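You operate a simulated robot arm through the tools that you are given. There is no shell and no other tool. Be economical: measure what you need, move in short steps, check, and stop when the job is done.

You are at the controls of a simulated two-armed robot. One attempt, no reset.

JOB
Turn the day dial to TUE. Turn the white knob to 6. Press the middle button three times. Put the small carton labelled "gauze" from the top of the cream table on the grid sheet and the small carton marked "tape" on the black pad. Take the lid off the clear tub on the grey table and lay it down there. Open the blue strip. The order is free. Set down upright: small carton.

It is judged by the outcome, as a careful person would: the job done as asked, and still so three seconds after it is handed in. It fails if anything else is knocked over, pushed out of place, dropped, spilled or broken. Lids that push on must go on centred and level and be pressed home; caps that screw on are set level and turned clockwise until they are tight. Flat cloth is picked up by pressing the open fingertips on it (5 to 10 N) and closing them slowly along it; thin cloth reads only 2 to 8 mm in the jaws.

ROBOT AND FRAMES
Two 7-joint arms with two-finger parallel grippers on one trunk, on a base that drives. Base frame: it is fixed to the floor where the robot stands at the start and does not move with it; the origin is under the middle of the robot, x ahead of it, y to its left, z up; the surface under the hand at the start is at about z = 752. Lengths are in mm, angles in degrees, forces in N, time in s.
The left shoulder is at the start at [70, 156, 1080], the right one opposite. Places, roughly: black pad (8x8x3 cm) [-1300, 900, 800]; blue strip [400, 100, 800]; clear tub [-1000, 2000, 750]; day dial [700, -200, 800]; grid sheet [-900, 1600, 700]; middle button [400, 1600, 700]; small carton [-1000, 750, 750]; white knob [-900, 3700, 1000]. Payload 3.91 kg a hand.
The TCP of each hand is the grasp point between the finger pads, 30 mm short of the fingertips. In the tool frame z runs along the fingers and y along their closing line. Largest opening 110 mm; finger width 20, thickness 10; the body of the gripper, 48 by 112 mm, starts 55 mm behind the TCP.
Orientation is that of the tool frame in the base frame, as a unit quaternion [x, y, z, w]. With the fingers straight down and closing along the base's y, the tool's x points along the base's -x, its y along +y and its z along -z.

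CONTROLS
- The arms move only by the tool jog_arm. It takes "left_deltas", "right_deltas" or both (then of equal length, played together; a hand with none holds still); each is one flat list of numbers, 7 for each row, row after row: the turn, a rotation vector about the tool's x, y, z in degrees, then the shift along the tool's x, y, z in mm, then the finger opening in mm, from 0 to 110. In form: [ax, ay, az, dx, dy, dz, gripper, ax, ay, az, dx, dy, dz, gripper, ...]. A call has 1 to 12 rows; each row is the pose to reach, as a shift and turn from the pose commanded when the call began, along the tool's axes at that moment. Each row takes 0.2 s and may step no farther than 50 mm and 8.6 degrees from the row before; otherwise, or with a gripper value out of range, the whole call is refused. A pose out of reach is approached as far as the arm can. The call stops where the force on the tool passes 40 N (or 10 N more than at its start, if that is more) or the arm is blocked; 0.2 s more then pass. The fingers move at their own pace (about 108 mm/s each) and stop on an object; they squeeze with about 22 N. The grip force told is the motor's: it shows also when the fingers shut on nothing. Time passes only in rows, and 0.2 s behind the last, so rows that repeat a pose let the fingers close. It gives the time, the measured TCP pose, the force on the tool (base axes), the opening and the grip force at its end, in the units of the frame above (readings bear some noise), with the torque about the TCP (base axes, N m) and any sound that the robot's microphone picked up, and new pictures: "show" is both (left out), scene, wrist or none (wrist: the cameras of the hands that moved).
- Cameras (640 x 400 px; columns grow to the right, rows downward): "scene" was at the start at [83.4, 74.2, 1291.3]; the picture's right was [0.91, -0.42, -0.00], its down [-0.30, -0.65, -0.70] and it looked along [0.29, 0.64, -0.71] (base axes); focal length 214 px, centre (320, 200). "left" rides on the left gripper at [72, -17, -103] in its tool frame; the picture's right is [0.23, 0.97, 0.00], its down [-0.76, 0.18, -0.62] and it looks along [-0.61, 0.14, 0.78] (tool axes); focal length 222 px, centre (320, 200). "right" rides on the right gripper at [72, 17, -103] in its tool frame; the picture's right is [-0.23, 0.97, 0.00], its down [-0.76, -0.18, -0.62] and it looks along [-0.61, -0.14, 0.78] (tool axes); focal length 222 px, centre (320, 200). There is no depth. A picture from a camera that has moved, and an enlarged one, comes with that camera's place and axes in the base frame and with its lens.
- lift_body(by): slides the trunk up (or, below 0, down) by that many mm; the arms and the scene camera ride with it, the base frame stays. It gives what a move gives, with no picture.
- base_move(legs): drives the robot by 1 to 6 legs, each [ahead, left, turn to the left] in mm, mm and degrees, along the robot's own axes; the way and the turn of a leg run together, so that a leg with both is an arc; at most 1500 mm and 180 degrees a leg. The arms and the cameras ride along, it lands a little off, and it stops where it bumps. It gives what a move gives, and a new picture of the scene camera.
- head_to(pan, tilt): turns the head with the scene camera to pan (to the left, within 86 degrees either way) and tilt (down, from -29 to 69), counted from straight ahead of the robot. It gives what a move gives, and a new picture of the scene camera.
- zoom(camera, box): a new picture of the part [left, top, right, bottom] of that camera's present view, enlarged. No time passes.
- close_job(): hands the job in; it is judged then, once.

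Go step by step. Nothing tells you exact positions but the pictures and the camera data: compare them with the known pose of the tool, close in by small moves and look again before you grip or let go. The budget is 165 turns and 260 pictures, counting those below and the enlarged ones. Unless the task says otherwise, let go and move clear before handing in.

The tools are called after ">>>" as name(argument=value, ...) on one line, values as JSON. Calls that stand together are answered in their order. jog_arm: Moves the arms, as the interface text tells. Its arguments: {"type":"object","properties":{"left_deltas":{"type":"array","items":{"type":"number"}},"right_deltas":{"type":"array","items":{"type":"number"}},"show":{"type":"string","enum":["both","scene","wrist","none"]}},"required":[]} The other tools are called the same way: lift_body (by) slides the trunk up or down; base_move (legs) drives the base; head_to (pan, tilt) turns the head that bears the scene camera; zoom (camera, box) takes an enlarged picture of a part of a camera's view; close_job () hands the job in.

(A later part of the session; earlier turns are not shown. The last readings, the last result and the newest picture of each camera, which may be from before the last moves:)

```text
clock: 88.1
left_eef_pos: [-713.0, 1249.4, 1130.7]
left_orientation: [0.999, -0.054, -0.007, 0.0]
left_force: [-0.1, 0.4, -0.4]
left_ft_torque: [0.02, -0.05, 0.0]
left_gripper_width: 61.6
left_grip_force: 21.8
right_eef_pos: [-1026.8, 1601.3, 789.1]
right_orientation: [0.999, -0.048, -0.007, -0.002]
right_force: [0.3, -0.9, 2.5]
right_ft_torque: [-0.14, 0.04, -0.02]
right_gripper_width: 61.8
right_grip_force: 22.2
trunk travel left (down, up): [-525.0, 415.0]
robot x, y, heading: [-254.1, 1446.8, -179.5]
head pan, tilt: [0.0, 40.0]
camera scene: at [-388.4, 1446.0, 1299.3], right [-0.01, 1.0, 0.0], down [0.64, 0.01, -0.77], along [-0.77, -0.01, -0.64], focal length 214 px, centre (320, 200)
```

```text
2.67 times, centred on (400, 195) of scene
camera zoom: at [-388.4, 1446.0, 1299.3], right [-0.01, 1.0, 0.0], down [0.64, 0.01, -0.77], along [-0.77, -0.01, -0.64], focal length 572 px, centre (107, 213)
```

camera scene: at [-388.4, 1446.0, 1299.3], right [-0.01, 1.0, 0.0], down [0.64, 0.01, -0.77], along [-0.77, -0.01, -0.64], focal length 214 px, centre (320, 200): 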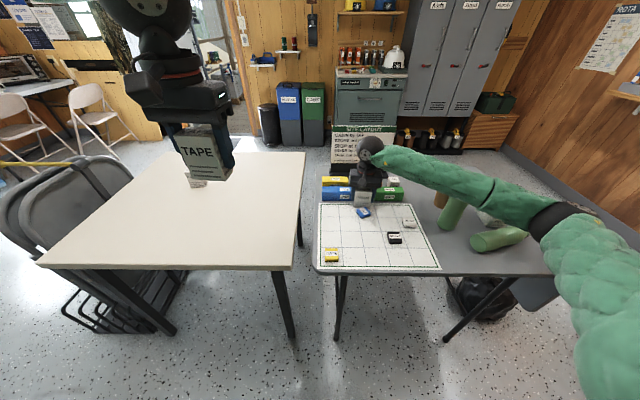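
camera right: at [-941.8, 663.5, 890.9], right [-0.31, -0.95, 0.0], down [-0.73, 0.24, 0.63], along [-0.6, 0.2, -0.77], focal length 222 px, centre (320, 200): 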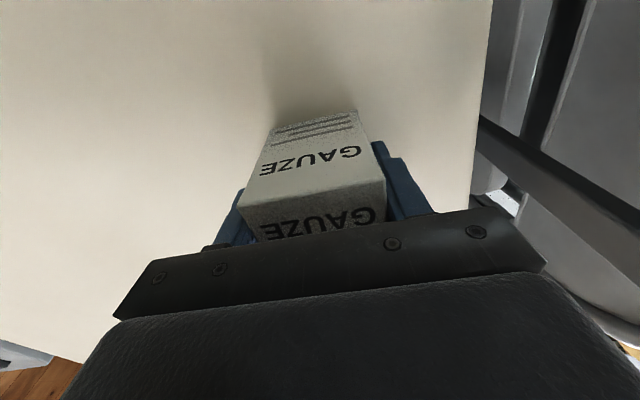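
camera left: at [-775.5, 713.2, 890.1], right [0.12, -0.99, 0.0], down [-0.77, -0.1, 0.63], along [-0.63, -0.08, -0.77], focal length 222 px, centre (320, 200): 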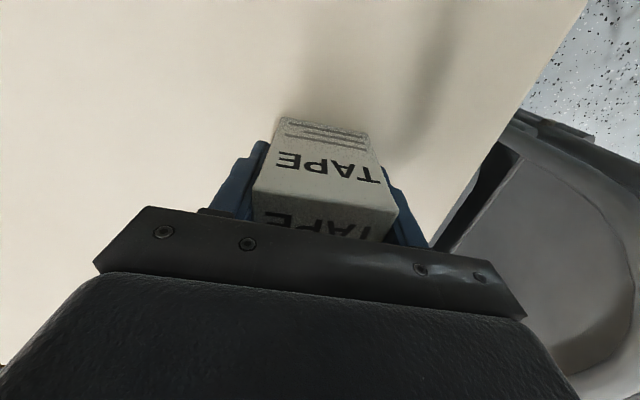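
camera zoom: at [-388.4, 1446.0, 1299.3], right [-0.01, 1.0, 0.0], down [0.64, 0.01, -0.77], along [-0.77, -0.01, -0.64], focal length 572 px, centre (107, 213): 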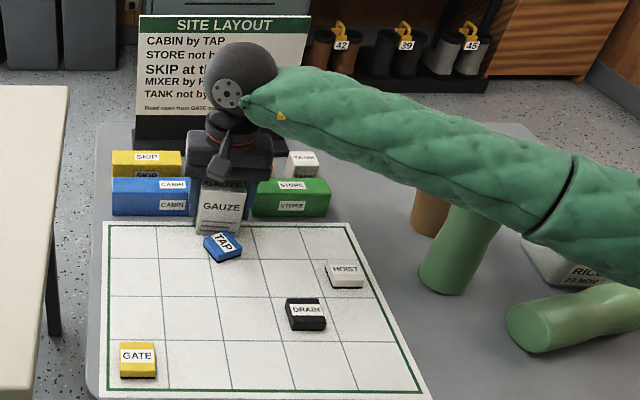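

That call was a mistake: the lift was refused yet the base moved, and the lowered right arm has knocked two green bottles. I'll assess before moving anything.

>>> head_to(pan=-30, tilt=40)

>>> zoom(camera="scene", box=[150, 90, 470, 290])

>>> zoom(camera="right", box=[0, 0, 640, 400])

```text
clock: 89.0
left_eef_pos: [-714.6, 1249.2, 1131.0]
left_orientation: [0.998, -0.055, -0.007, -0.002]
left_force: [0.8, 0.3, -1.2]
left_ft_torque: [-0.01, 0.01, -0.02]
left_gripper_width: 61.3
left_grip_force: 21.9
right_eef_pos: [-1026.6, 1599.5, 787.8]
right_orientation: [0.999, -0.049, -0.007, -0.001]
right_force: [-1.2, -0.1, 0.4]
right_ft_torque: [-0.05, 0.02, -0.02]
right_gripper_width: 61.7
right_grip_force: 22.1
trunk travel left (down, up): [-525.0, 415.0]
robot x, y, heading: [-256.4, 1445.1, -179.4]
head pan, tilt: [-30.0, 40.0]
camera scene: at [-377.7, 1488.2, 1299.3], right [0.49, 0.87, 0.0], down [0.56, -0.31, -0.77], along [-0.67, 0.38, -0.64], focal length 214 px, centre (320, 200)
```

scene: 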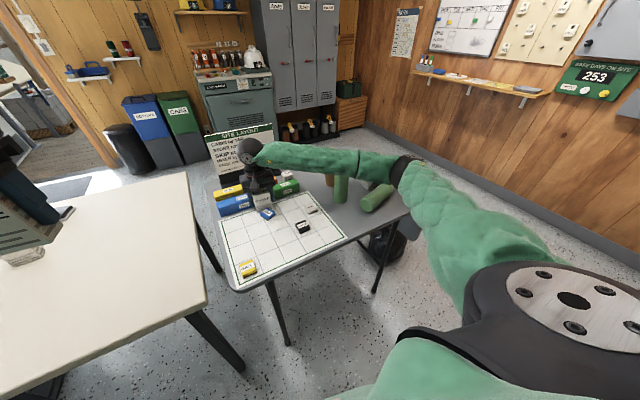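

```text
2.00 times, centred on (310, 190) of scene
camera zoom: at [-377.7, 1488.2, 1299.3], right [0.49, 0.87, 0.0], down [0.56, -0.31, -0.77], along [-0.67, 0.38, -0.64], focal length 429 px, centre (340, 220)
```

zoom: 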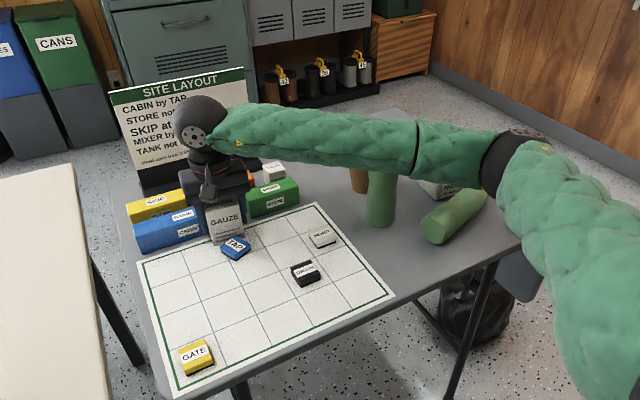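

```text
1.00 times, centred on (320, 200) of right (not enlarged: the box is as wide or as high as the picture)
camera zoom: at [-954.7, 1576.0, 890.9], right [-0.32, -0.95, 0.0], down [-0.73, 0.25, 0.63], along [-0.6, 0.2, -0.77], focal length 222 px, centre (320, 200)
```

zoom: 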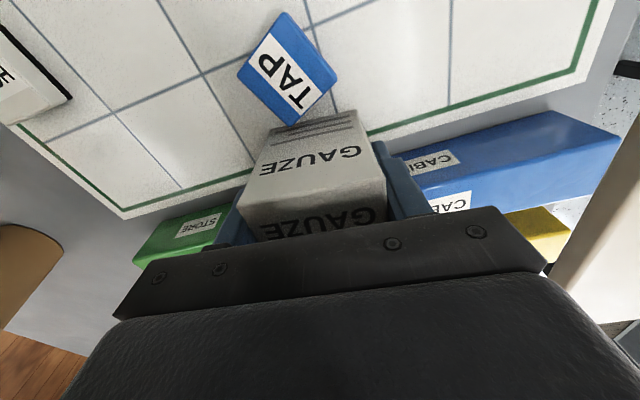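

One bottle lies on its side and the TAP piece was nudged; blocks look untouched. I'll lift the right hand straight up carefully.

>>> jog_arm(right_deltas=[0, 0, 0, 0, 0, -20, 45, 0, 0, 0, 0, 0, -45, 45, 0, 0, 0, 0, 0, -85, 45, 0, 0, 0, 0, 0, -130, 45, 0, 0, 0, 0, 0, -175, 45, 0, 0, 0, 0, 0, -220, 45, 0, 0, 0, 0, 0, -265, 45, 0, 0, 0, 0, 0, -310, 45], show="scene")

>>> zoom(camera="scene", box=[200, 120, 440, 270])

```text
clock: 90.8
left_eef_pos: [-714.9, 1249.5, 1132.0]
left_orientation: [0.999, -0.054, -0.007, -0.001]
left_force: [-0.2, -0.7, -0.3]
left_ft_torque: [0.01, 0.02, 0.0]
left_gripper_width: 61.8
left_grip_force: 22.4
right_eef_pos: [-1020.8, 1599.1, 1098.2]
right_orientation: [0.999, -0.049, -0.007, -0.001]
right_force: [-0.4, -0.7, -0.1]
right_ft_torque: [-0.02, 0.03, -0.01]
right_gripper_width: 61.5
right_grip_force: 21.6
trunk travel left (down, up): [-525.0, 415.0]
robot x, y, heading: [-252.8, 1448.7, -179.3]
head pan, tilt: [-30.0, 40.0]
camera scene: at [-377.1, 1487.8, 1299.2], right [0.49, 0.87, 0.0], down [0.56, -0.31, -0.77], along [-0.67, 0.38, -0.64], focal length 214 px, centre (320, 200)
```

scene: 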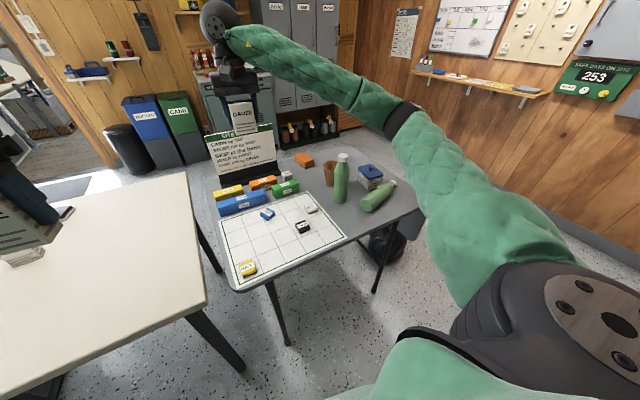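

```text
2.67 times, centred on (320, 195) of scene
camera zoom: at [-377.1, 1487.8, 1299.2], right [0.49, 0.87, 0.0], down [0.56, -0.31, -0.77], along [-0.67, 0.38, -0.64], focal length 572 px, centre (320, 213)
```

zoom: 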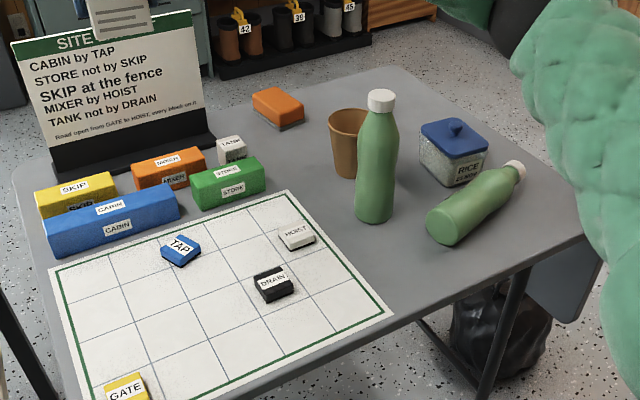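

The rice tub has a blue lid; the second bottle is standing. Place the gauze now on a free spot of the sheet at about (-885, 1588).

>>> jog_arm(right_deltas=[0, 0, 0, 45, -1, 0, 45, 0, 0, 0, 90, -2, 0, 45, 0, 0, 0, 130, -2, 20, 45, 0, 0, 0, 136, -2, 65, 45, 0, 0, 0, 136, -2, 110, 45, 0, 0, 0, 136, -2, 155, 45, 0, 0, 0, 136, -2, 200, 45, 0, 0, 0, 136, -2, 245, 45, 0, 0, 0, 136, -2, 270, 45, 0, 0, 0, 136, -2, 280, 45], show="both")

>>> zoom(camera="scene", box=[200, 160, 360, 285])

```text
clock: 93.0
left_eef_pos: [-714.1, 1249.4, 1132.1]
left_orientation: [0.999, -0.054, -0.006, -0.001]
left_force: [0.1, -0.4, 0.0]
left_ft_torque: [0.02, 0.01, 0.0]
left_gripper_width: 61.6
left_grip_force: 22.3
right_eef_pos: [-891.0, 1589.3, 816.3]
right_orientation: [0.999, -0.049, -0.007, -0.001]
right_force: [0.2, 0.6, -1.9]
right_ft_torque: [-0.02, -0.02, -0.03]
right_gripper_width: 61.4
right_grip_force: 22.3
trunk travel left (down, up): [-525.0, 415.0]
robot x, y, heading: [-250.8, 1444.3, -179.2]
head pan, tilt: [-30.0, 40.0]
camera scene: at [-377.8, 1488.3, 1299.3], right [0.49, 0.87, 0.0], down [0.56, -0.32, -0.77], along [-0.67, 0.38, -0.64], focal length 214 px, centre (320, 200)
camera right: at [-819.0, 1564.3, 918.1], right [-0.32, -0.95, 0.0], down [-0.73, 0.25, 0.63], along [-0.6, 0.2, -0.77], focal length 222 px, centre (320, 200)
```

scene: 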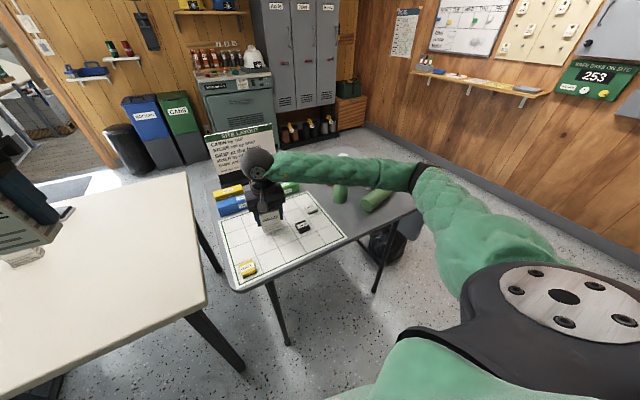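
right: 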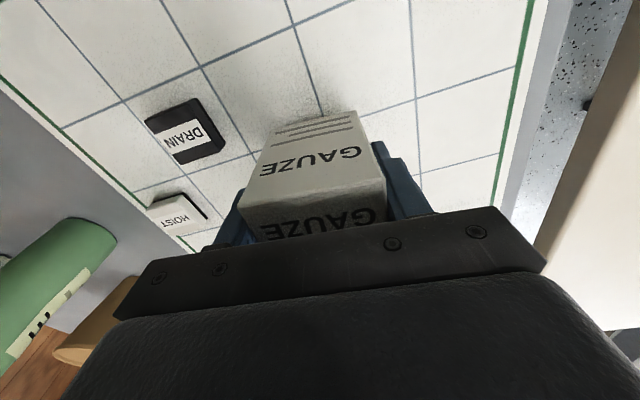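

```text
3.20 times, centred on (280, 222) of scene
camera zoom: at [-377.8, 1488.3, 1299.3], right [0.49, 0.87, 0.0], down [0.56, -0.32, -0.77], along [-0.67, 0.38, -0.64], focal length 686 px, centre (448, 128)
```

zoom: 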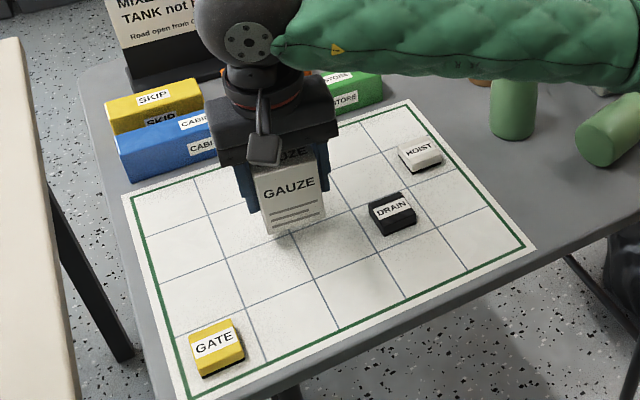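

>>> jog_arm(right_deltas=[0, 0, 0, 0, 0, 12, 45, 0, 0, 0, 0, 0, 22, 45, 0, 0, 0, 0, 0, 26, 45], show="none")

>>> zoom(camera="scene", box=[200, 130, 440, 280])

```text
clock: 93.8
left_eef_pos: [-714.7, 1249.6, 1131.3]
left_orientation: [0.999, -0.054, -0.006, -0.001]
left_force: [0.2, -0.1, 0.0]
left_ft_torque: [0.01, 0.0, 0.02]
left_gripper_width: 61.3
left_grip_force: 22.3
right_eef_pos: [-890.9, 1589.2, 790.0]
right_orientation: [0.999, -0.049, -0.007, -0.001]
right_force: [0.4, 0.1, -0.5]
right_ft_torque: [0.0, -0.01, -0.01]
right_gripper_width: 61.7
right_grip_force: 21.6
trunk travel left (down, up): [-525.0, 415.0]
robot x, y, heading: [-251.5, 1450.1, -179.6]
head pan, tilt: [-30.0, 40.0]
```

```text
2.67 times, centred on (320, 205) of scene
camera zoom: at [-377.7, 1488.4, 1299.2], right [0.49, 0.87, 0.0], down [0.56, -0.32, -0.77], along [-0.67, 0.38, -0.64], focal length 572 px, centre (320, 187)
```

zoom: 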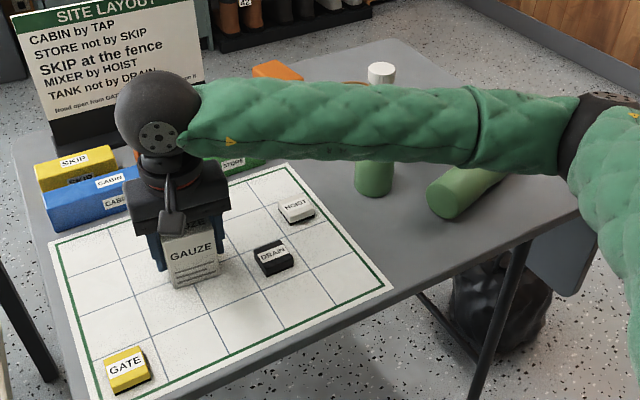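

>>> jog_arm(right_deltas=[0, 0, 0, 0, 0, 2, 45, 0, 0, 0, 0, 0, 4, 45, 0, 0, 0, 0, 0, 6, 45], show="none")

```text
clock: 94.6
left_eef_pos: [-713.5, 1248.9, 1132.5]
left_orientation: [0.999, -0.054, -0.006, 0.0]
left_force: [-0.6, -0.3, 0.0]
left_ft_torque: [0.04, -0.02, 0.01]
left_gripper_width: 61.7
left_grip_force: 22.2
right_eef_pos: [-890.6, 1588.7, 787.6]
right_orientation: [0.999, -0.049, -0.008, -0.001]
right_force: [-0.3, -1.1, 21.5]
right_ft_torque: [-0.1, 0.06, 0.0]
right_gripper_width: 61.8
right_grip_force: 21.6
trunk travel left (down, up): [-525.0, 415.0]
robot x, y, heading: [-251.4, 1448.2, -179.0]
head pan, tilt: [-30.0, 40.0]
```

Contact made. Release and rise.

>>> jog_arm(right_deltas=[0, 0, 0, 0, 0, -3, 45, 0, 0, 0, 0, 0, -3, 70, 0, 0, 0, 0, 0, -3, 85, 0, 0, 0, 0, 0, -40, 85, 0, 0, 0, 0, 0, -85, 85, 0, 0, 0, 0, 0, -130, 85, 0, 0, 0, 0, 0, -175, 85, 0, 0, 0, 0, 0, -220, 85, 0, 0, 0, 0, 0, -265, 85, 0, 0, 0, 0, 0, -300, 85], show="none")

>>> zoom(camera="scene", box=[200, 130, 440, 280])

>>> zoom(camera="right", box=[0, 0, 640, 400])

```text
clock: 96.8
left_eef_pos: [-713.1, 1247.9, 1131.7]
left_orientation: [0.999, -0.054, -0.006, -0.002]
left_force: [-0.3, -0.8, -0.3]
left_ft_torque: [0.01, 0.03, 0.01]
left_gripper_width: 61.7
left_grip_force: 22.2
right_eef_pos: [-887.3, 1587.9, 1084.6]
right_orientation: [0.999, -0.049, -0.007, -0.002]
right_force: [0.4, 0.3, -0.3]
right_ft_torque: [-0.02, 0.03, 0.03]
right_gripper_width: 85.1
right_grip_force: 0.0
trunk travel left (down, up): [-525.0, 415.0]
robot x, y, heading: [-252.4, 1449.2, -179.5]
head pan, tilt: [-30.0, 40.0]
```

```text
2.67 times, centred on (320, 205) of scene
camera zoom: at [-377.0, 1487.8, 1299.2], right [0.49, 0.87, 0.0], down [0.56, -0.31, -0.77], along [-0.67, 0.38, -0.64], focal length 572 px, centre (320, 187)
```

zoom: 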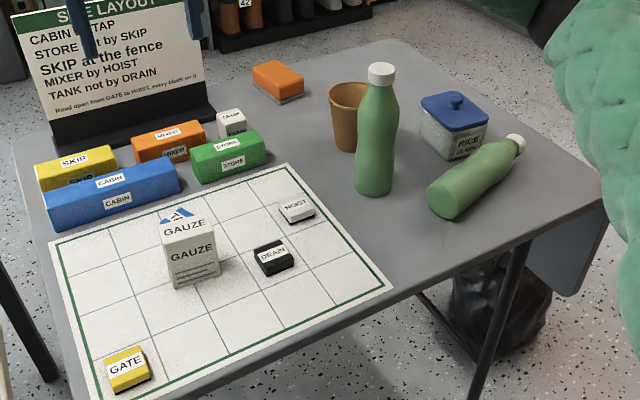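

```text
1.00 times, centred on (320, 200) of right (not enlarged: the box is as wide or as high as the picture)
camera zoom: at [-814.8, 1563.0, 1187.3], right [-0.32, -0.95, 0.0], down [-0.73, 0.25, 0.63], along [-0.6, 0.2, -0.77], focal length 222 px, centre (320, 200)
```

zoom: 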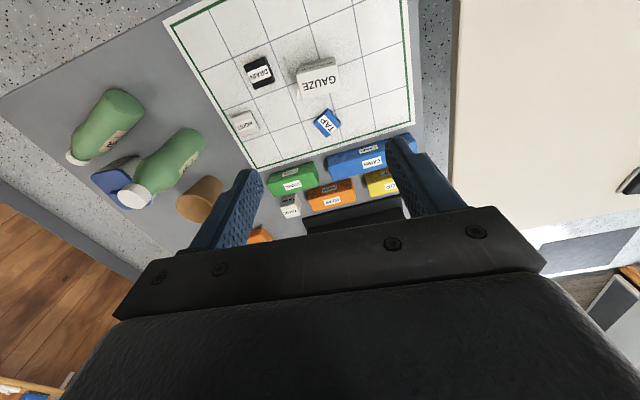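

Gauze stands on the sheet. I'll restore what I disturbed: first the TAP piece. Zoom for its orientation.

>>> zoom(camera="right", box=[260, 40, 400, 160])

```text
3.33 times, centred on (330, 100) of right
camera zoom: at [-814.8, 1563.0, 1187.3], right [-0.32, -0.95, 0.0], down [-0.73, 0.25, 0.63], along [-0.6, 0.2, -0.77], focal length 740 px, centre (287, 533)
```

zoom: 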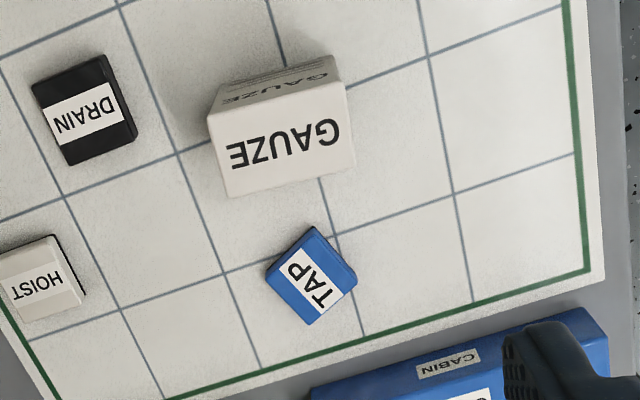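

TAP should go back to about (-997, 1548), turned ~80° ccw. I'll position the right hand over it with the closing line matched.

>>> jog_arm(right_deltas=[0, 0, 8.4, -11, 0, 10, 60, 0, 0, 16.8, -22, 0, 20, 60, 0, 0, 25, -33, 0, 40, 60, 0, 0, 33.5, -44, 0, 60, 60, 0, 0, 42, -55, -1, 90, 60, 0, 0, 50, -66, -1, 120, 60, 0, 0, 58.6, -76, -2, 150, 60, 0, 0, 67, -84.5, -2, 185, 60], show="wrist")

>>> zoom(camera="right", box=[220, 40, 420, 200])

```text
clock: 98.6
left_eef_pos: [-715.2, 1249.5, 1132.0]
left_orientation: [0.999, -0.054, -0.007, 0.0]
left_force: [-0.1, 0.0, -0.7]
left_ft_torque: [-0.01, 0.02, 0.01]
left_gripper_width: 61.5
left_grip_force: 21.9
right_eef_pos: [-974.1, 1599.6, 901.4]
right_orientation: [0.805, -0.593, -0.006, 0.004]
right_force: [0.0, -0.7, -0.2]
right_ft_torque: [0.02, -0.03, 0.01]
right_gripper_width: 59.9
right_grip_force: 0.0
trunk travel left (down, up): [-525.0, 415.0]
robot x, y, heading: [-251.2, 1445.0, -179.3]
head pan, tilt: [-30.0, 40.0]
camera right: at [-967.0, 1524.2, 1003.0], right [-1.0, -0.07, 0.01], down [-0.05, 0.78, 0.63], along [-0.06, 0.62, -0.78], focal length 222 px, centre (320, 200)
```

right: 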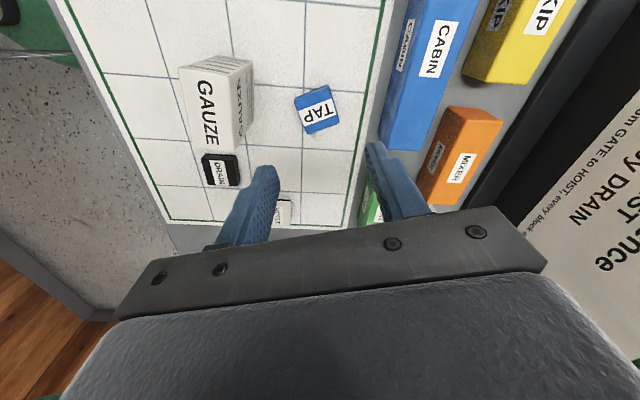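

```text
2.50 times, centred on (320, 120) of right
camera zoom: at [-967.0, 1524.2, 1003.0], right [-1.0, -0.07, 0.01], down [-0.05, 0.78, 0.63], along [-0.06, 0.62, -0.78], focal length 555 px, centre (320, 400)
```

zoom: 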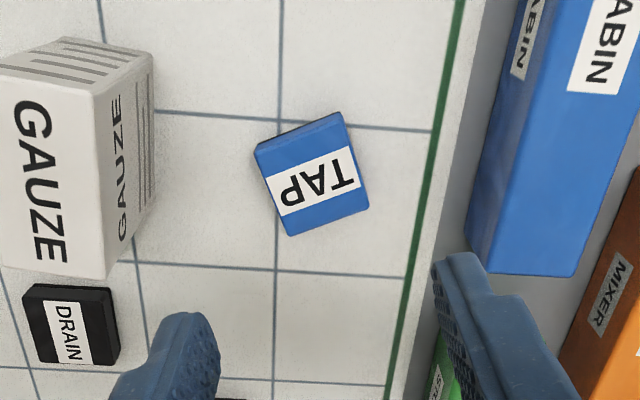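

>>> jog_arm(right_deltas=[0, 0, -3, 0, 0, 45, 65, 0, 0, -6, 0, 0, 90, 65, 0, 0, -6, 0, 0, 120, 65, 0, 0, -6, 0, 0, 131, 65, 0, 0, -6, 0, 0, 131, 45, 0, 0, -6, 0, 0, 131, 30, 0, 0, -6, 0, 0, 131, 25], show="wrist")

```text
clock: 100.2
left_eef_pos: [-712.9, 1248.4, 1132.2]
left_orientation: [0.999, -0.054, -0.006, -0.001]
left_force: [-0.4, 0.7, -0.2]
left_ft_torque: [0.0, 0.0, -0.01]
left_gripper_width: 61.5
left_grip_force: 22.2
right_eef_pos: [-973.7, 1600.5, 770.0]
right_orientation: [0.836, -0.549, -0.007, 0.003]
right_force: [7.2, 6.9, 15.3]
right_ft_torque: [0.27, -0.66, 0.16]
right_gripper_width: 39.4
right_grip_force: 22.2
trunk travel left (down, up): [-525.0, 415.0]
robot x, y, heading: [-251.0, 1445.2, -179.2]
head pan, tilt: [-30.0, 40.0]
camera right: at [-958.6, 1526.2, 873.3], right [-0.98, -0.18, 0.01], down [-0.13, 0.77, 0.63], along [-0.12, 0.62, -0.78], focal length 222 px, centre (320, 200)
```

right: 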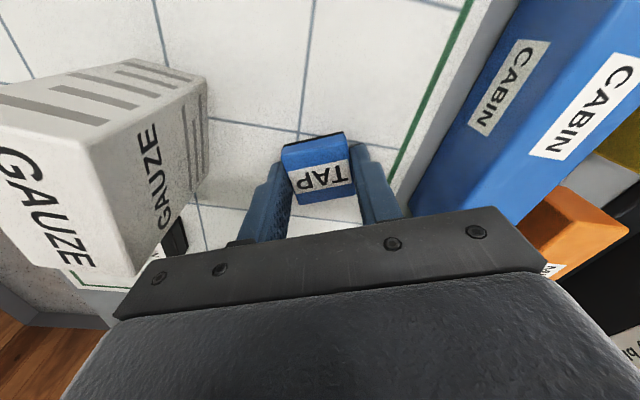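

>>> jog_arm(right_deltas=[0, 0, 0, 0, 0, -30, 25, 0, 0, 0, 0, 0, -70, 25, 0, 0, -8, 6, 7, -75, 25, 0, 0, -16, 12, 14, -75, 25, 0, 0, -24, 18, 21, -75, 25, 0, 0, -32, 24, 28, -75, 25, 0, 0, -40, 30, 35, -75, 25, 0, 0, -48, 34.5, 41, -75, 25, 0, 0, -56, 34.5, 41, -75, 25, 0, 0, -64, 34.5, 41, -75, 25, 0, 0, -72, 34.5, 41, -75, 25], show="wrist")

```text
clock: 102.6
left_eef_pos: [-714.4, 1248.4, 1131.7]
left_orientation: [0.999, -0.053, -0.006, -0.002]
left_force: [0.2, -0.2, -1.2]
left_ft_torque: [0.01, 0.0, -0.01]
left_gripper_width: 61.5
left_grip_force: 21.9
right_eef_pos: [-998.3, 1550.4, 845.3]
right_orientation: [0.999, 0.049, -0.007, -0.002]
right_force: [0.0, 1.2, -1.9]
right_ft_torque: [-0.04, -0.01, 0.01]
right_gripper_width: 39.5
right_grip_force: 22.6
trunk travel left (down, up): [-525.0, 415.0]
robot x, y, heading: [-252.7, 1449.7, -179.3]
head pan, tilt: [-30.0, 40.0]
camera right: at [-923.7, 1540.7, 947.2], right [-0.13, -0.99, 0.0], down [-0.77, 0.1, 0.63], along [-0.63, 0.09, -0.77], focal length 222 px, centre (320, 200)
```

right: 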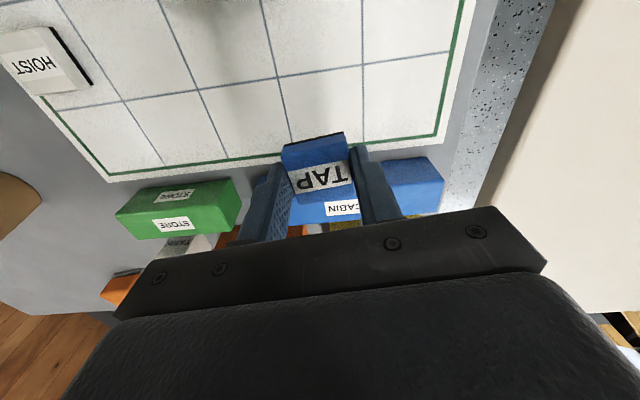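

>>> jog_arm(right_deltas=[0, 0, 0, 0, 0, 40, 25, 0, 0, 0, 0, 0, 68, 25, 0, 0, 0, 0, 0, 74, 25, 0, 0, 0, 0, 0, 74, 50, 0, 0, 0, 0, 0, 74, 60, 0, 0, 0, 0, 0, 40, 60, 0, 0, 0, 0, 0, 0, 60, 0, 0, 0, 0, 0, -45, 60, 0, 0, 0, 0, 0, -90, 60, 0, 0, 0, 0, 0, -135, 60, 0, 0, 0, 0, 0, -180, 60, 0, 0, 0, 0, 0, -220, 60], show="wrist")

>>> zoom(camera="scene", box=[200, 130, 440, 280])

```text
clock: 105.2
left_eef_pos: [-714.3, 1249.5, 1130.0]
left_orientation: [0.999, -0.054, -0.006, -0.002]
left_force: [0.3, 0.6, -0.4]
left_ft_torque: [-0.01, 0.01, -0.02]
left_gripper_width: 61.8
left_grip_force: 21.9
right_eef_pos: [-996.8, 1548.7, 1064.1]
right_orientation: [0.999, 0.047, -0.007, -0.003]
right_force: [0.5, 1.8, -0.4]
right_ft_torque: [-0.02, -0.03, -0.01]
right_gripper_width: 59.8
right_grip_force: 0.1
trunk travel left (down, up): [-525.0, 415.0]
robot x, y, heading: [-252.0, 1442.5, -179.4]
head pan, tilt: [-30.0, 40.0]
camera right: at [-921.9, 1538.0, 1166.3], right [-0.13, -0.99, 0.0], down [-0.77, 0.1, 0.63], along [-0.63, 0.09, -0.77], focal length 222 px, centre (320, 200)
```

right: 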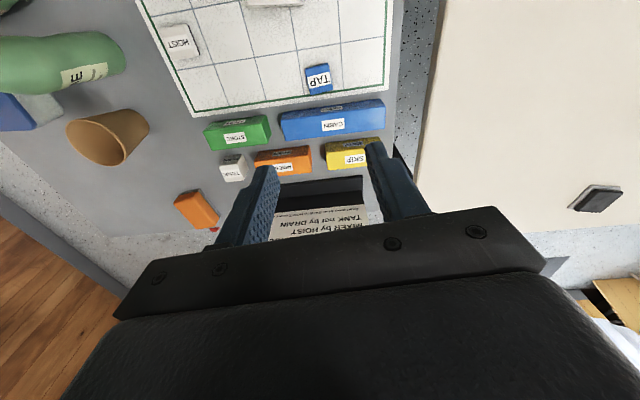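

```text
2.67 times, centred on (320, 205) of scene
camera zoom: at [-377.2, 1488.0, 1299.2], right [0.49, 0.87, 0.0], down [0.56, -0.31, -0.77], along [-0.67, 0.38, -0.64], focal length 572 px, centre (320, 187)
```

zoom: 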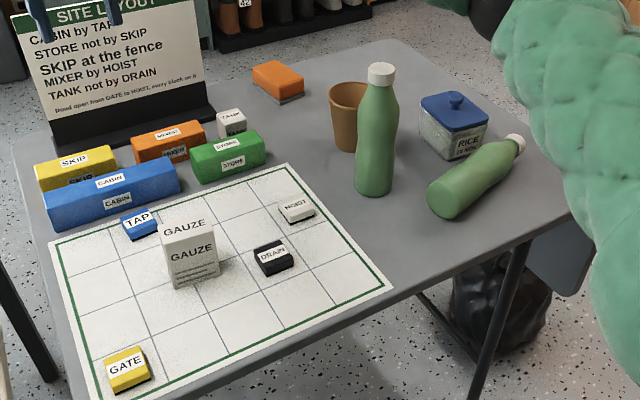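

TAP is back in its cell and gauze is placed. Now I'll reposition to re-erect the fallen bottle (base ≈(-840,1962), originally ≈(-800,1897)).

>>> base_move(legs=[[-100, -300, 0]])

>>> head_to(pan=-10, tilt=40)

>>> zoom(camera="scene", box=[240, 130, 440, 255])

```text
clock: 107.3
left_eef_pos: [-617.1, 1557.0, 1130.7]
left_orientation: [0.998, -0.059, -0.006, -0.001]
left_force: [-1.5, 0.5, 0.3]
left_ft_torque: [-0.03, 0.01, -0.03]
left_gripper_width: 61.6
left_grip_force: 22.6
right_eef_pos: [-898.2, 1858.2, 1064.0]
right_orientation: [0.999, 0.042, -0.007, -0.002]
right_force: [-0.4, 0.1, -0.8]
right_ft_torque: [-0.02, 0.0, 0.02]
right_gripper_width: 60.1
right_grip_force: 0.0
trunk travel left (down, up): [-525.0, 415.0]
robot x, y, heading: [-157.1, 1750.3, -179.7]
head pan, tilt: [-30.0, 40.0]
camera scene: at [-280.0, 1792.9, 1299.2], right [0.5, 0.87, 0.0], down [0.56, -0.32, -0.77], along [-0.66, 0.38, -0.64], focal length 214 px, centre (320, 200)
```

scene: 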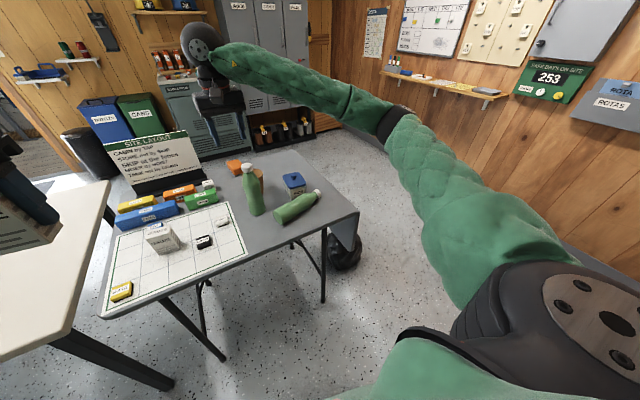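

```text
clock: 108.2
left_eef_pos: [-619.9, 1556.3, 1131.0]
left_orientation: [0.998, -0.059, -0.006, -0.001]
left_force: [-0.1, -0.2, -0.6]
left_ft_torque: [0.0, 0.02, 0.02]
left_gripper_width: 61.5
left_grip_force: 21.8
right_eef_pos: [-899.5, 1858.5, 1062.9]
right_orientation: [0.999, 0.042, -0.007, -0.002]
right_force: [0.7, 0.3, -0.2]
right_ft_torque: [-0.04, 0.0, 0.01]
right_gripper_width: 60.0
right_grip_force: 0.1
trunk travel left (down, up): [-525.0, 415.0]
robot x, y, heading: [-156.4, 1750.4, -180.0]
head pan, tilt: [-10.0, 40.0]
camera scene: at [-290.4, 1764.0, 1299.2], right [0.17, 0.99, 0.0], down [0.63, -0.11, -0.77], along [-0.75, 0.13, -0.64], focal length 214 px, centre (320, 200)
```

scene: 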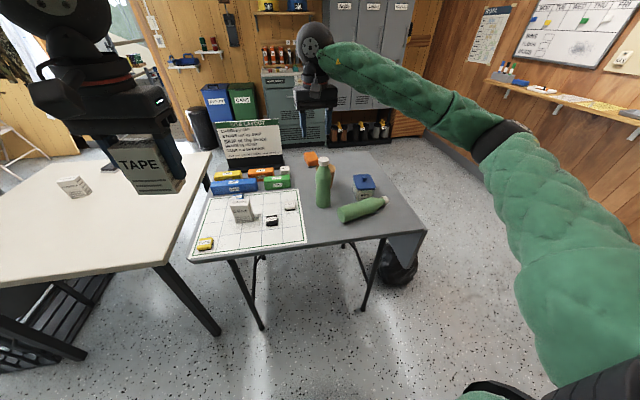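

```text
3.20 times, centred on (340, 192) of scene
camera zoom: at [-290.4, 1764.0, 1299.2], right [0.17, 0.99, 0.0], down [0.63, -0.11, -0.77], along [-0.75, 0.13, -0.64], focal length 686 px, centre (256, 224)
```

zoom: 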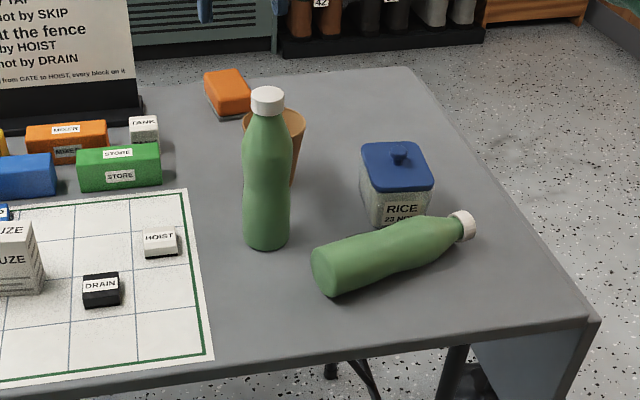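

Fallen bottle's axis runs from (-821,1934) to (-877,2123). I'll bring the right hand above its middle with the jaws across it.

>>> jog_arm(right_deltas=[0, 0, 7.9, 6, -18, 0, 90, 0, 0, 15.7, 12, -36, 0, 90, 0, 0, 23.6, 18, -54, 0, 90, 0, 0, 31.4, 24, -72, 0, 90, 0, 0, 39.2, 30, -91, 0, 90, 0, 0, 47, 36, -109, 0, 90, 0, 0, 55, 42, -127, 0, 90, 0, 0, 62.8, 48, -145, 0, 90, 0, 0, 70.6, 54, -163, 20, 90, 0, 0, 78.5, 60, -181, 60, 90, 0, 0, 78.5, 60, -181, 100, 90], show="wrist")

>>> zoom(camera="scene", box=[240, 130, 440, 255])

```text
clock: 110.6
left_eef_pos: [-618.1, 1555.1, 1131.3]
left_orientation: [0.998, -0.059, -0.006, -0.001]
left_force: [-0.2, 1.3, -0.5]
left_ft_torque: [0.01, -0.02, 0.02]
left_gripper_width: 61.4
left_grip_force: 21.9
right_eef_pos: [-857.4, 2046.5, 964.7]
right_orientation: [0.801, -0.599, -0.007, 0.003]
right_force: [0.8, 0.5, 1.2]
right_ft_torque: [0.01, -0.02, 0.0]
right_gripper_width: 90.0
right_grip_force: 0.1
trunk travel left (down, up): [-525.0, 415.0]
robot x, y, heading: [-153.7, 1750.1, -179.9]
head pan, tilt: [-10.0, 40.0]
camera right: at [-851.3, 1971.4, 1067.2], right [-1.0, -0.06, 0.01], down [-0.04, 0.78, 0.63], along [-0.05, 0.62, -0.78], focal length 222 px, centre (320, 200)
```

right: 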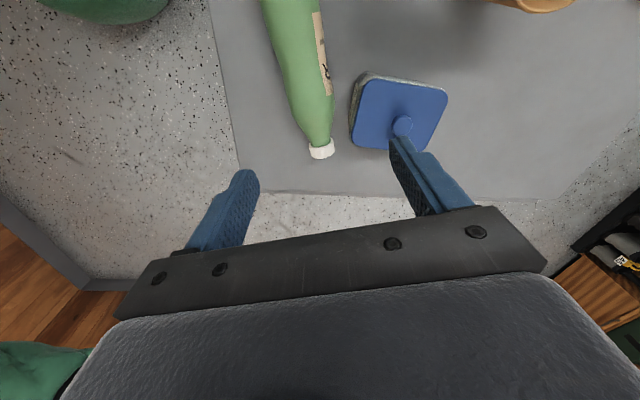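

```text
3.20 times, centred on (340, 192) of scene
camera zoom: at [-291.0, 1764.1, 1299.3], right [0.17, 0.99, 0.0], down [0.63, -0.11, -0.77], along [-0.75, 0.13, -0.64], focal length 686 px, centre (256, 224)
```

zoom: 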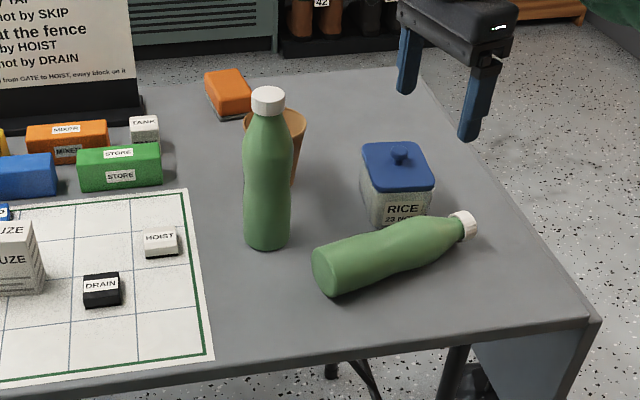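

Bottle mid ≈(-842, 2041), tub close by on the far side. Descend with 80 mm opening, carefully.

>>> jog_arm(right_deltas=[0, 0, 0, 11, -15.5, 0, 80, 0, 0, 0, 11, -15.5, 45, 80, 0, 0, 0, 11, -15.5, 85, 80, 0, 0, 0, 11, -15.5, 110, 80], show="wrist")

>>> zoom(camera="scene", box=[290, 140, 430, 240])

```text
clock: 111.6
left_eef_pos: [-619.2, 1554.5, 1131.8]
left_orientation: [0.998, -0.06, -0.006, -0.001]
left_force: [0.5, 0.0, 0.8]
left_ft_torque: [0.02, 0.0, 0.03]
left_gripper_width: 61.6
left_grip_force: 21.6
right_eef_pos: [-841.2, 2038.5, 853.2]
right_orientation: [0.801, -0.598, -0.006, 0.002]
right_force: [-0.2, 0.6, 0.3]
right_ft_torque: [-0.02, -0.01, -0.02]
right_gripper_width: 80.2
right_grip_force: 0.0
trunk travel left (down, up): [-525.0, 415.0]
robot x, y, heading: [-154.7, 1748.0, -179.8]
head pan, tilt: [-10.0, 40.0]
camera right: at [-834.4, 1963.6, 956.5], right [-1.0, -0.06, 0.01], down [-0.04, 0.78, 0.63], along [-0.05, 0.63, -0.78], focal length 222 px, centre (320, 200)
```

right: 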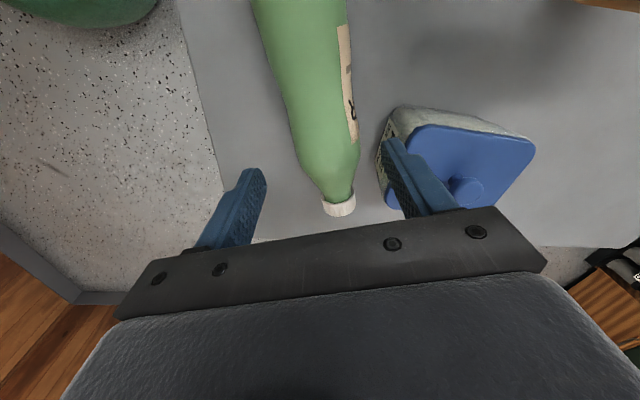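

```text
4.00 times, centred on (360, 190) of scene
camera zoom: at [-290.7, 1764.4, 1299.2], right [0.17, 0.99, 0.0], down [0.63, -0.11, -0.77], along [-0.75, 0.13, -0.64], focal length 858 px, centre (160, 240)
```

zoom: 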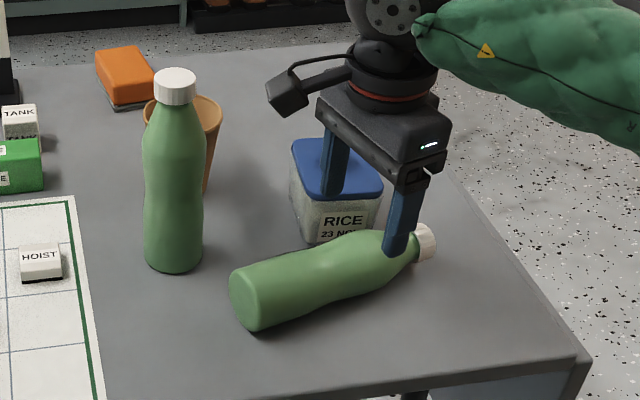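

>>> jog_arm(right_deltas=[0, 0, 0, 0, 2, 0, 70, 0, 0, 0, 0, 2, 20, 70, 0, 0, 0, 0, 2, 45, 70, 0, 0, 0, 0, 2, 65, 70, 0, 0, 0, 0, 2, 78, 70], show="wrist")

```text
clock: 112.8
left_eef_pos: [-619.8, 1555.3, 1131.0]
left_orientation: [0.998, -0.058, -0.006, 0.0]
left_force: [0.2, -0.5, 0.3]
left_ft_torque: [0.02, 0.01, -0.02]
left_gripper_width: 61.3
left_grip_force: 21.9
right_eef_pos: [-842.1, 2036.7, 775.6]
right_orientation: [0.801, -0.598, -0.007, 0.002]
right_force: [0.3, 0.3, -0.9]
right_ft_torque: [0.03, 0.03, -0.01]
right_gripper_width: 69.9
right_grip_force: 0.1
trunk travel left (down, up): [-525.0, 415.0]
robot x, y, heading: [-154.8, 1749.7, -180.0]
head pan, tilt: [-10.0, 40.0]
camera right: at [-836.4, 1962.7, 878.4], right [-1.0, -0.06, 0.01], down [-0.04, 0.78, 0.63], along [-0.05, 0.63, -0.78], focal length 222 px, centre (320, 200)
```

right: 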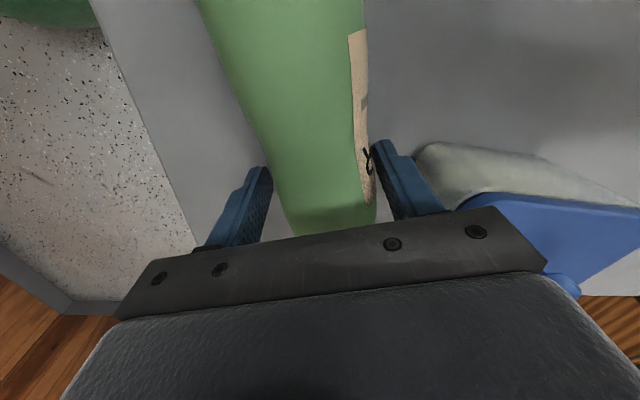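

>>> jog_arm(right_deltas=[0, 0, 0, 0, 0, 0, 50, 0, 0, 0, 0, 0, 0, 40, 0, 0, 0, 0, 0, 0, 35, 0, 0, 0, 0, 0, -10, 35, 0, 0, 0, 0, 0, -40, 35, 0, 0, 0, 0, 0, -80, 35, 0, 0, 0, 0, 0, -120, 35], show="both")

```text
clock: 114.4
left_eef_pos: [-618.8, 1555.0, 1130.7]
left_orientation: [0.998, -0.058, -0.006, -0.001]
left_force: [0.5, -0.1, 0.5]
left_ft_torque: [0.01, 0.0, 0.01]
left_gripper_width: 61.6
left_grip_force: 22.4
right_eef_pos: [-841.9, 2036.2, 895.9]
right_orientation: [0.801, -0.599, -0.007, 0.003]
right_force: [-0.6, 0.0, -1.2]
right_ft_torque: [0.04, 0.04, -0.04]
right_gripper_width: 55.3
right_grip_force: 22.1
trunk travel left (down, up): [-525.0, 415.0]
robot x, y, heading: [-156.3, 1747.8, -180.0]
head pan, tilt: [-10.0, 40.0]
camera scene: at [-289.9, 1763.8, 1299.2], right [0.17, 0.99, 0.0], down [0.63, -0.11, -0.77], along [-0.75, 0.13, -0.64], focal length 214 px, centre (320, 200)
camera right: at [-836.0, 1961.1, 998.6], right [-1.0, -0.06, 0.01], down [-0.04, 0.78, 0.63], along [-0.05, 0.63, -0.78], focal length 222 px, centre (320, 200)
```

scene: 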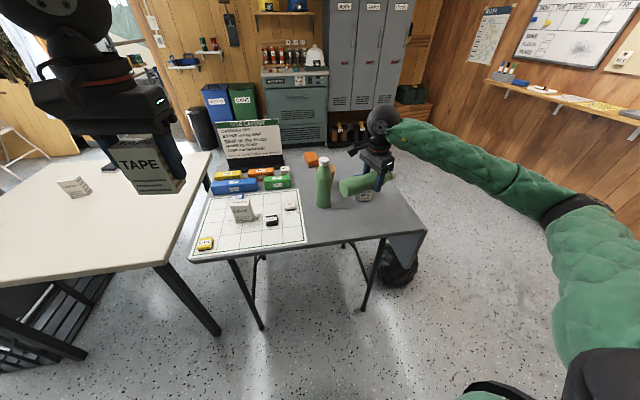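
right: 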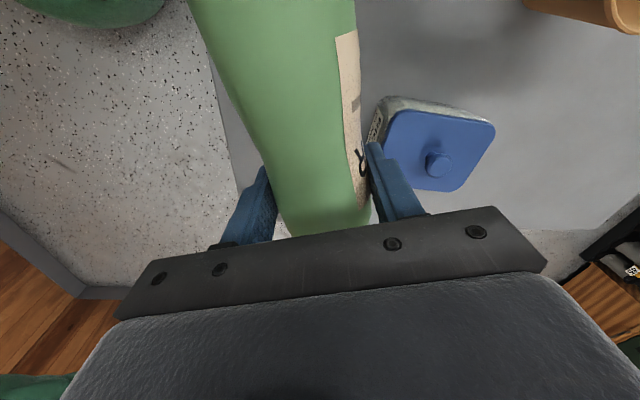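

Held and light. Lift higher, then yaw so the cap points away from the robot.

>>> jog_arm(right_deltas=[0, 0, 0, 0, 0, -45, 35, 0, 0, 0, 0, 0, -90, 35, 0, 0, 0, 0, 0, -135, 35, 0, 0, -8.4, 0, 0, -170, 35, 0, 0, -16.8, 0, 0, -170, 35, 0, 0, -25, 0, 0, -170, 35, 0, 0, -33.5, 0, 0, -170, 35, 0, 0, -42, 0, 0, -170, 35, 0, 0, -50, 0, 0, -170, 35, 0, 0, -58.5, 0, 0, -170, 35, 0, 0, -66.5, 0, 0, -170, 35, 0, 0, -73.5, 0, 0, -170, 35], show="wrist")

```text
clock: 117.0
left_eef_pos: [-618.7, 1555.2, 1131.4]
left_orientation: [0.998, -0.058, -0.006, -0.001]
left_force: [-0.7, 0.3, -0.7]
left_ft_torque: [0.01, -0.02, 0.01]
left_gripper_width: 61.4
left_grip_force: 22.1
right_eef_pos: [-839.4, 2037.0, 1064.9]
right_orientation: [1.0, 0.001, -0.007, -0.002]
right_force: [0.3, -0.4, -1.1]
right_ft_torque: [0.01, -0.03, -0.02]
right_gripper_width: 55.6
right_grip_force: 22.4
trunk travel left (down, up): [-525.0, 415.0]
robot x, y, heading: [-158.6, 1747.5, -179.4]
head pan, tilt: [-10.0, 40.0]
camera right: at [-765.6, 2018.9, 1167.5], right [-0.23, -0.97, 0.0], down [-0.75, 0.17, 0.63], along [-0.62, 0.14, -0.77], focal length 222 px, centre (320, 200)
```

right: 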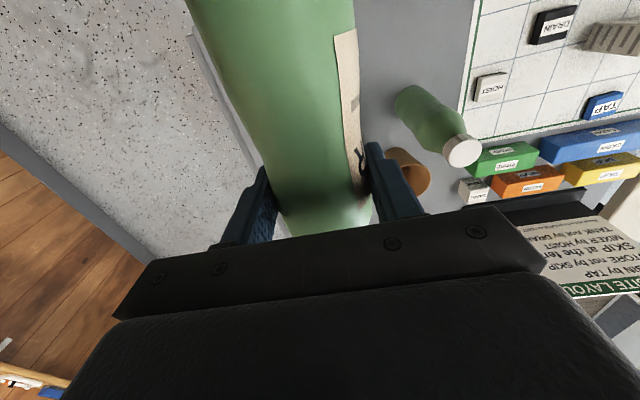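

Now pitch the hand 90° so the bottle stands upright.

>>> jog_arm(right_deltas=[0, -8, 0, 0, 0, 0, 35, 0, -16, 0, 0, 0, 0, 35, 0, -24, 0, 0, 0, 0, 35, 0, -32, 0, 0, 0, 0, 35, 0, -40, 0, 0, 0, 0, 35, 0, -48, 0, 0, 0, 0, 35, 0, -56, 0, 0, 0, 0, 35, 0, -64, 0, 0, 0, 0, 35, 0, -72, 0, 0, 0, 0, 35, 0, -80, 0, 0, 0, 0, 35, 0, -88, 0, 0, 0, 0, 35], show="scene")

>>> zoom(camera="scene", box=[260, 90, 460, 240])

```text
clock: 119.4
left_eef_pos: [-619.0, 1556.0, 1132.4]
left_orientation: [0.998, -0.059, -0.006, -0.001]
left_force: [0.2, 0.4, -0.4]
left_ft_torque: [0.02, 0.01, -0.01]
left_gripper_width: 61.4
left_grip_force: 22.0
right_eef_pos: [-840.0, 2035.9, 1065.4]
right_orientation: [0.784, 0.001, -0.621, -0.001]
right_force: [0.0, -0.6, -0.8]
right_ft_torque: [0.02, 0.0, 0.01]
right_gripper_width: 55.4
right_grip_force: 22.2
right hand out of reach, approached as far as the arm can: row 10, 11
trunk travel left (down, up): [-525.0, 415.0]
robot x, y, heading: [-153.2, 1749.9, -179.8]
head pan, tilt: [-10.0, 40.0]
camera scene: at [-290.2, 1764.2, 1299.2], right [0.17, 0.99, 0.0], down [0.63, -0.11, -0.77], along [-0.75, 0.13, -0.64], focal length 214 px, centre (320, 200)
```

scene: 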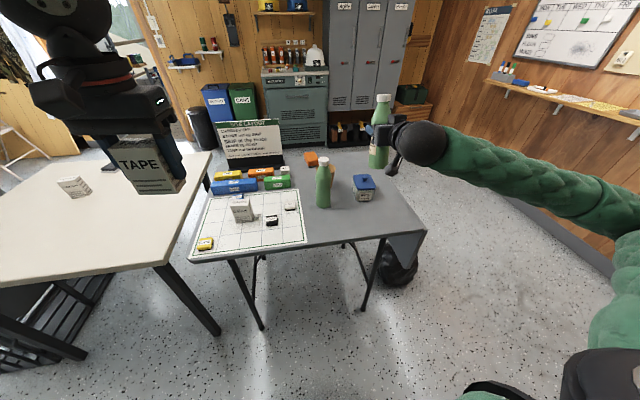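

```text
2.67 times, centred on (360, 165) of scene
camera zoom: at [-290.2, 1764.2, 1299.2], right [0.17, 0.99, 0.0], down [0.63, -0.11, -0.77], along [-0.75, 0.13, -0.64], focal length 572 px, centre (213, 293)
```

zoom: 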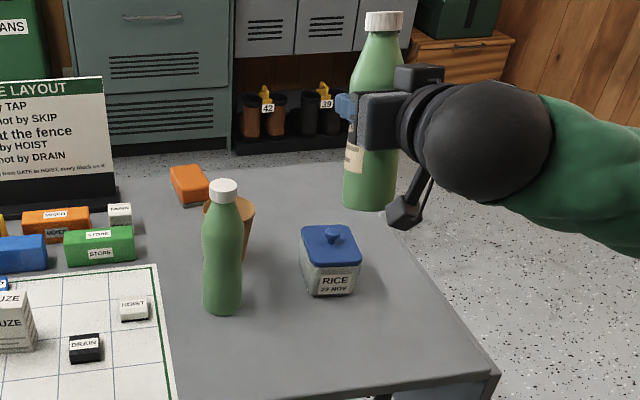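

Nearly upright (77°). Move over to (-800, 1897), lower, and complete the pitch.

>>> jog_arm(right_deltas=[0, 0, 0, 3, 46, 0, 35, 0, 0, 0, 6, 92, 0, 35, 0, 0, 0, 9, 139, 0, 35, 0, 0, 0, 50, 139, 0, 35, 0, -3, 0, 90, 139, -1, 35, 0, -6, 0, 130, 139, -1, 35, 0, -9, 0, 150, 139, -1, 35, 0, -13, 0, 155, 139, -1, 35], show="none")

>>> zoom(camera="scene", box=[260, 110, 460, 260])

```text
clock: 121.2
left_eef_pos: [-621.3, 1558.7, 1131.0]
left_orientation: [0.998, -0.059, -0.004, 0.0]
left_force: [-0.2, 0.4, -0.8]
left_ft_torque: [-0.03, -0.04, 0.0]
left_gripper_width: 61.5
left_grip_force: 22.5
right_eef_pos: [-787.9, 1818.9, 952.9]
right_orientation: [0.715, -0.012, -0.699, -0.013]
right_force: [0.1, 0.2, -2.6]
right_ft_torque: [0.03, 0.03, 0.06]
right_gripper_width: 55.3
right_grip_force: 22.5
right hand out of reach, approached as far as the arm can: row 5, 6, 7, 8
trunk travel left (down, up): [-525.0, 415.0]
robot x, y, heading: [-157.5, 1747.3, -179.9]
head pan, tilt: [-10.0, 40.0]
```

```text
2.67 times, centred on (360, 185) of scene
camera zoom: at [-293.1, 1766.5, 1298.8], right [0.17, 0.99, 0.0], down [0.64, -0.11, -0.76], along [-0.75, 0.13, -0.65], focal length 572 px, centre (213, 240)
```

zoom: 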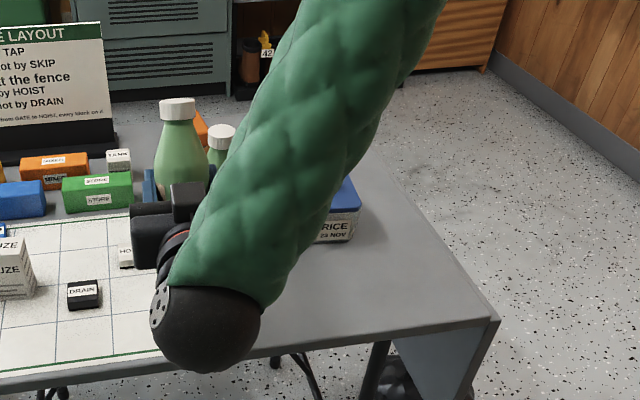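

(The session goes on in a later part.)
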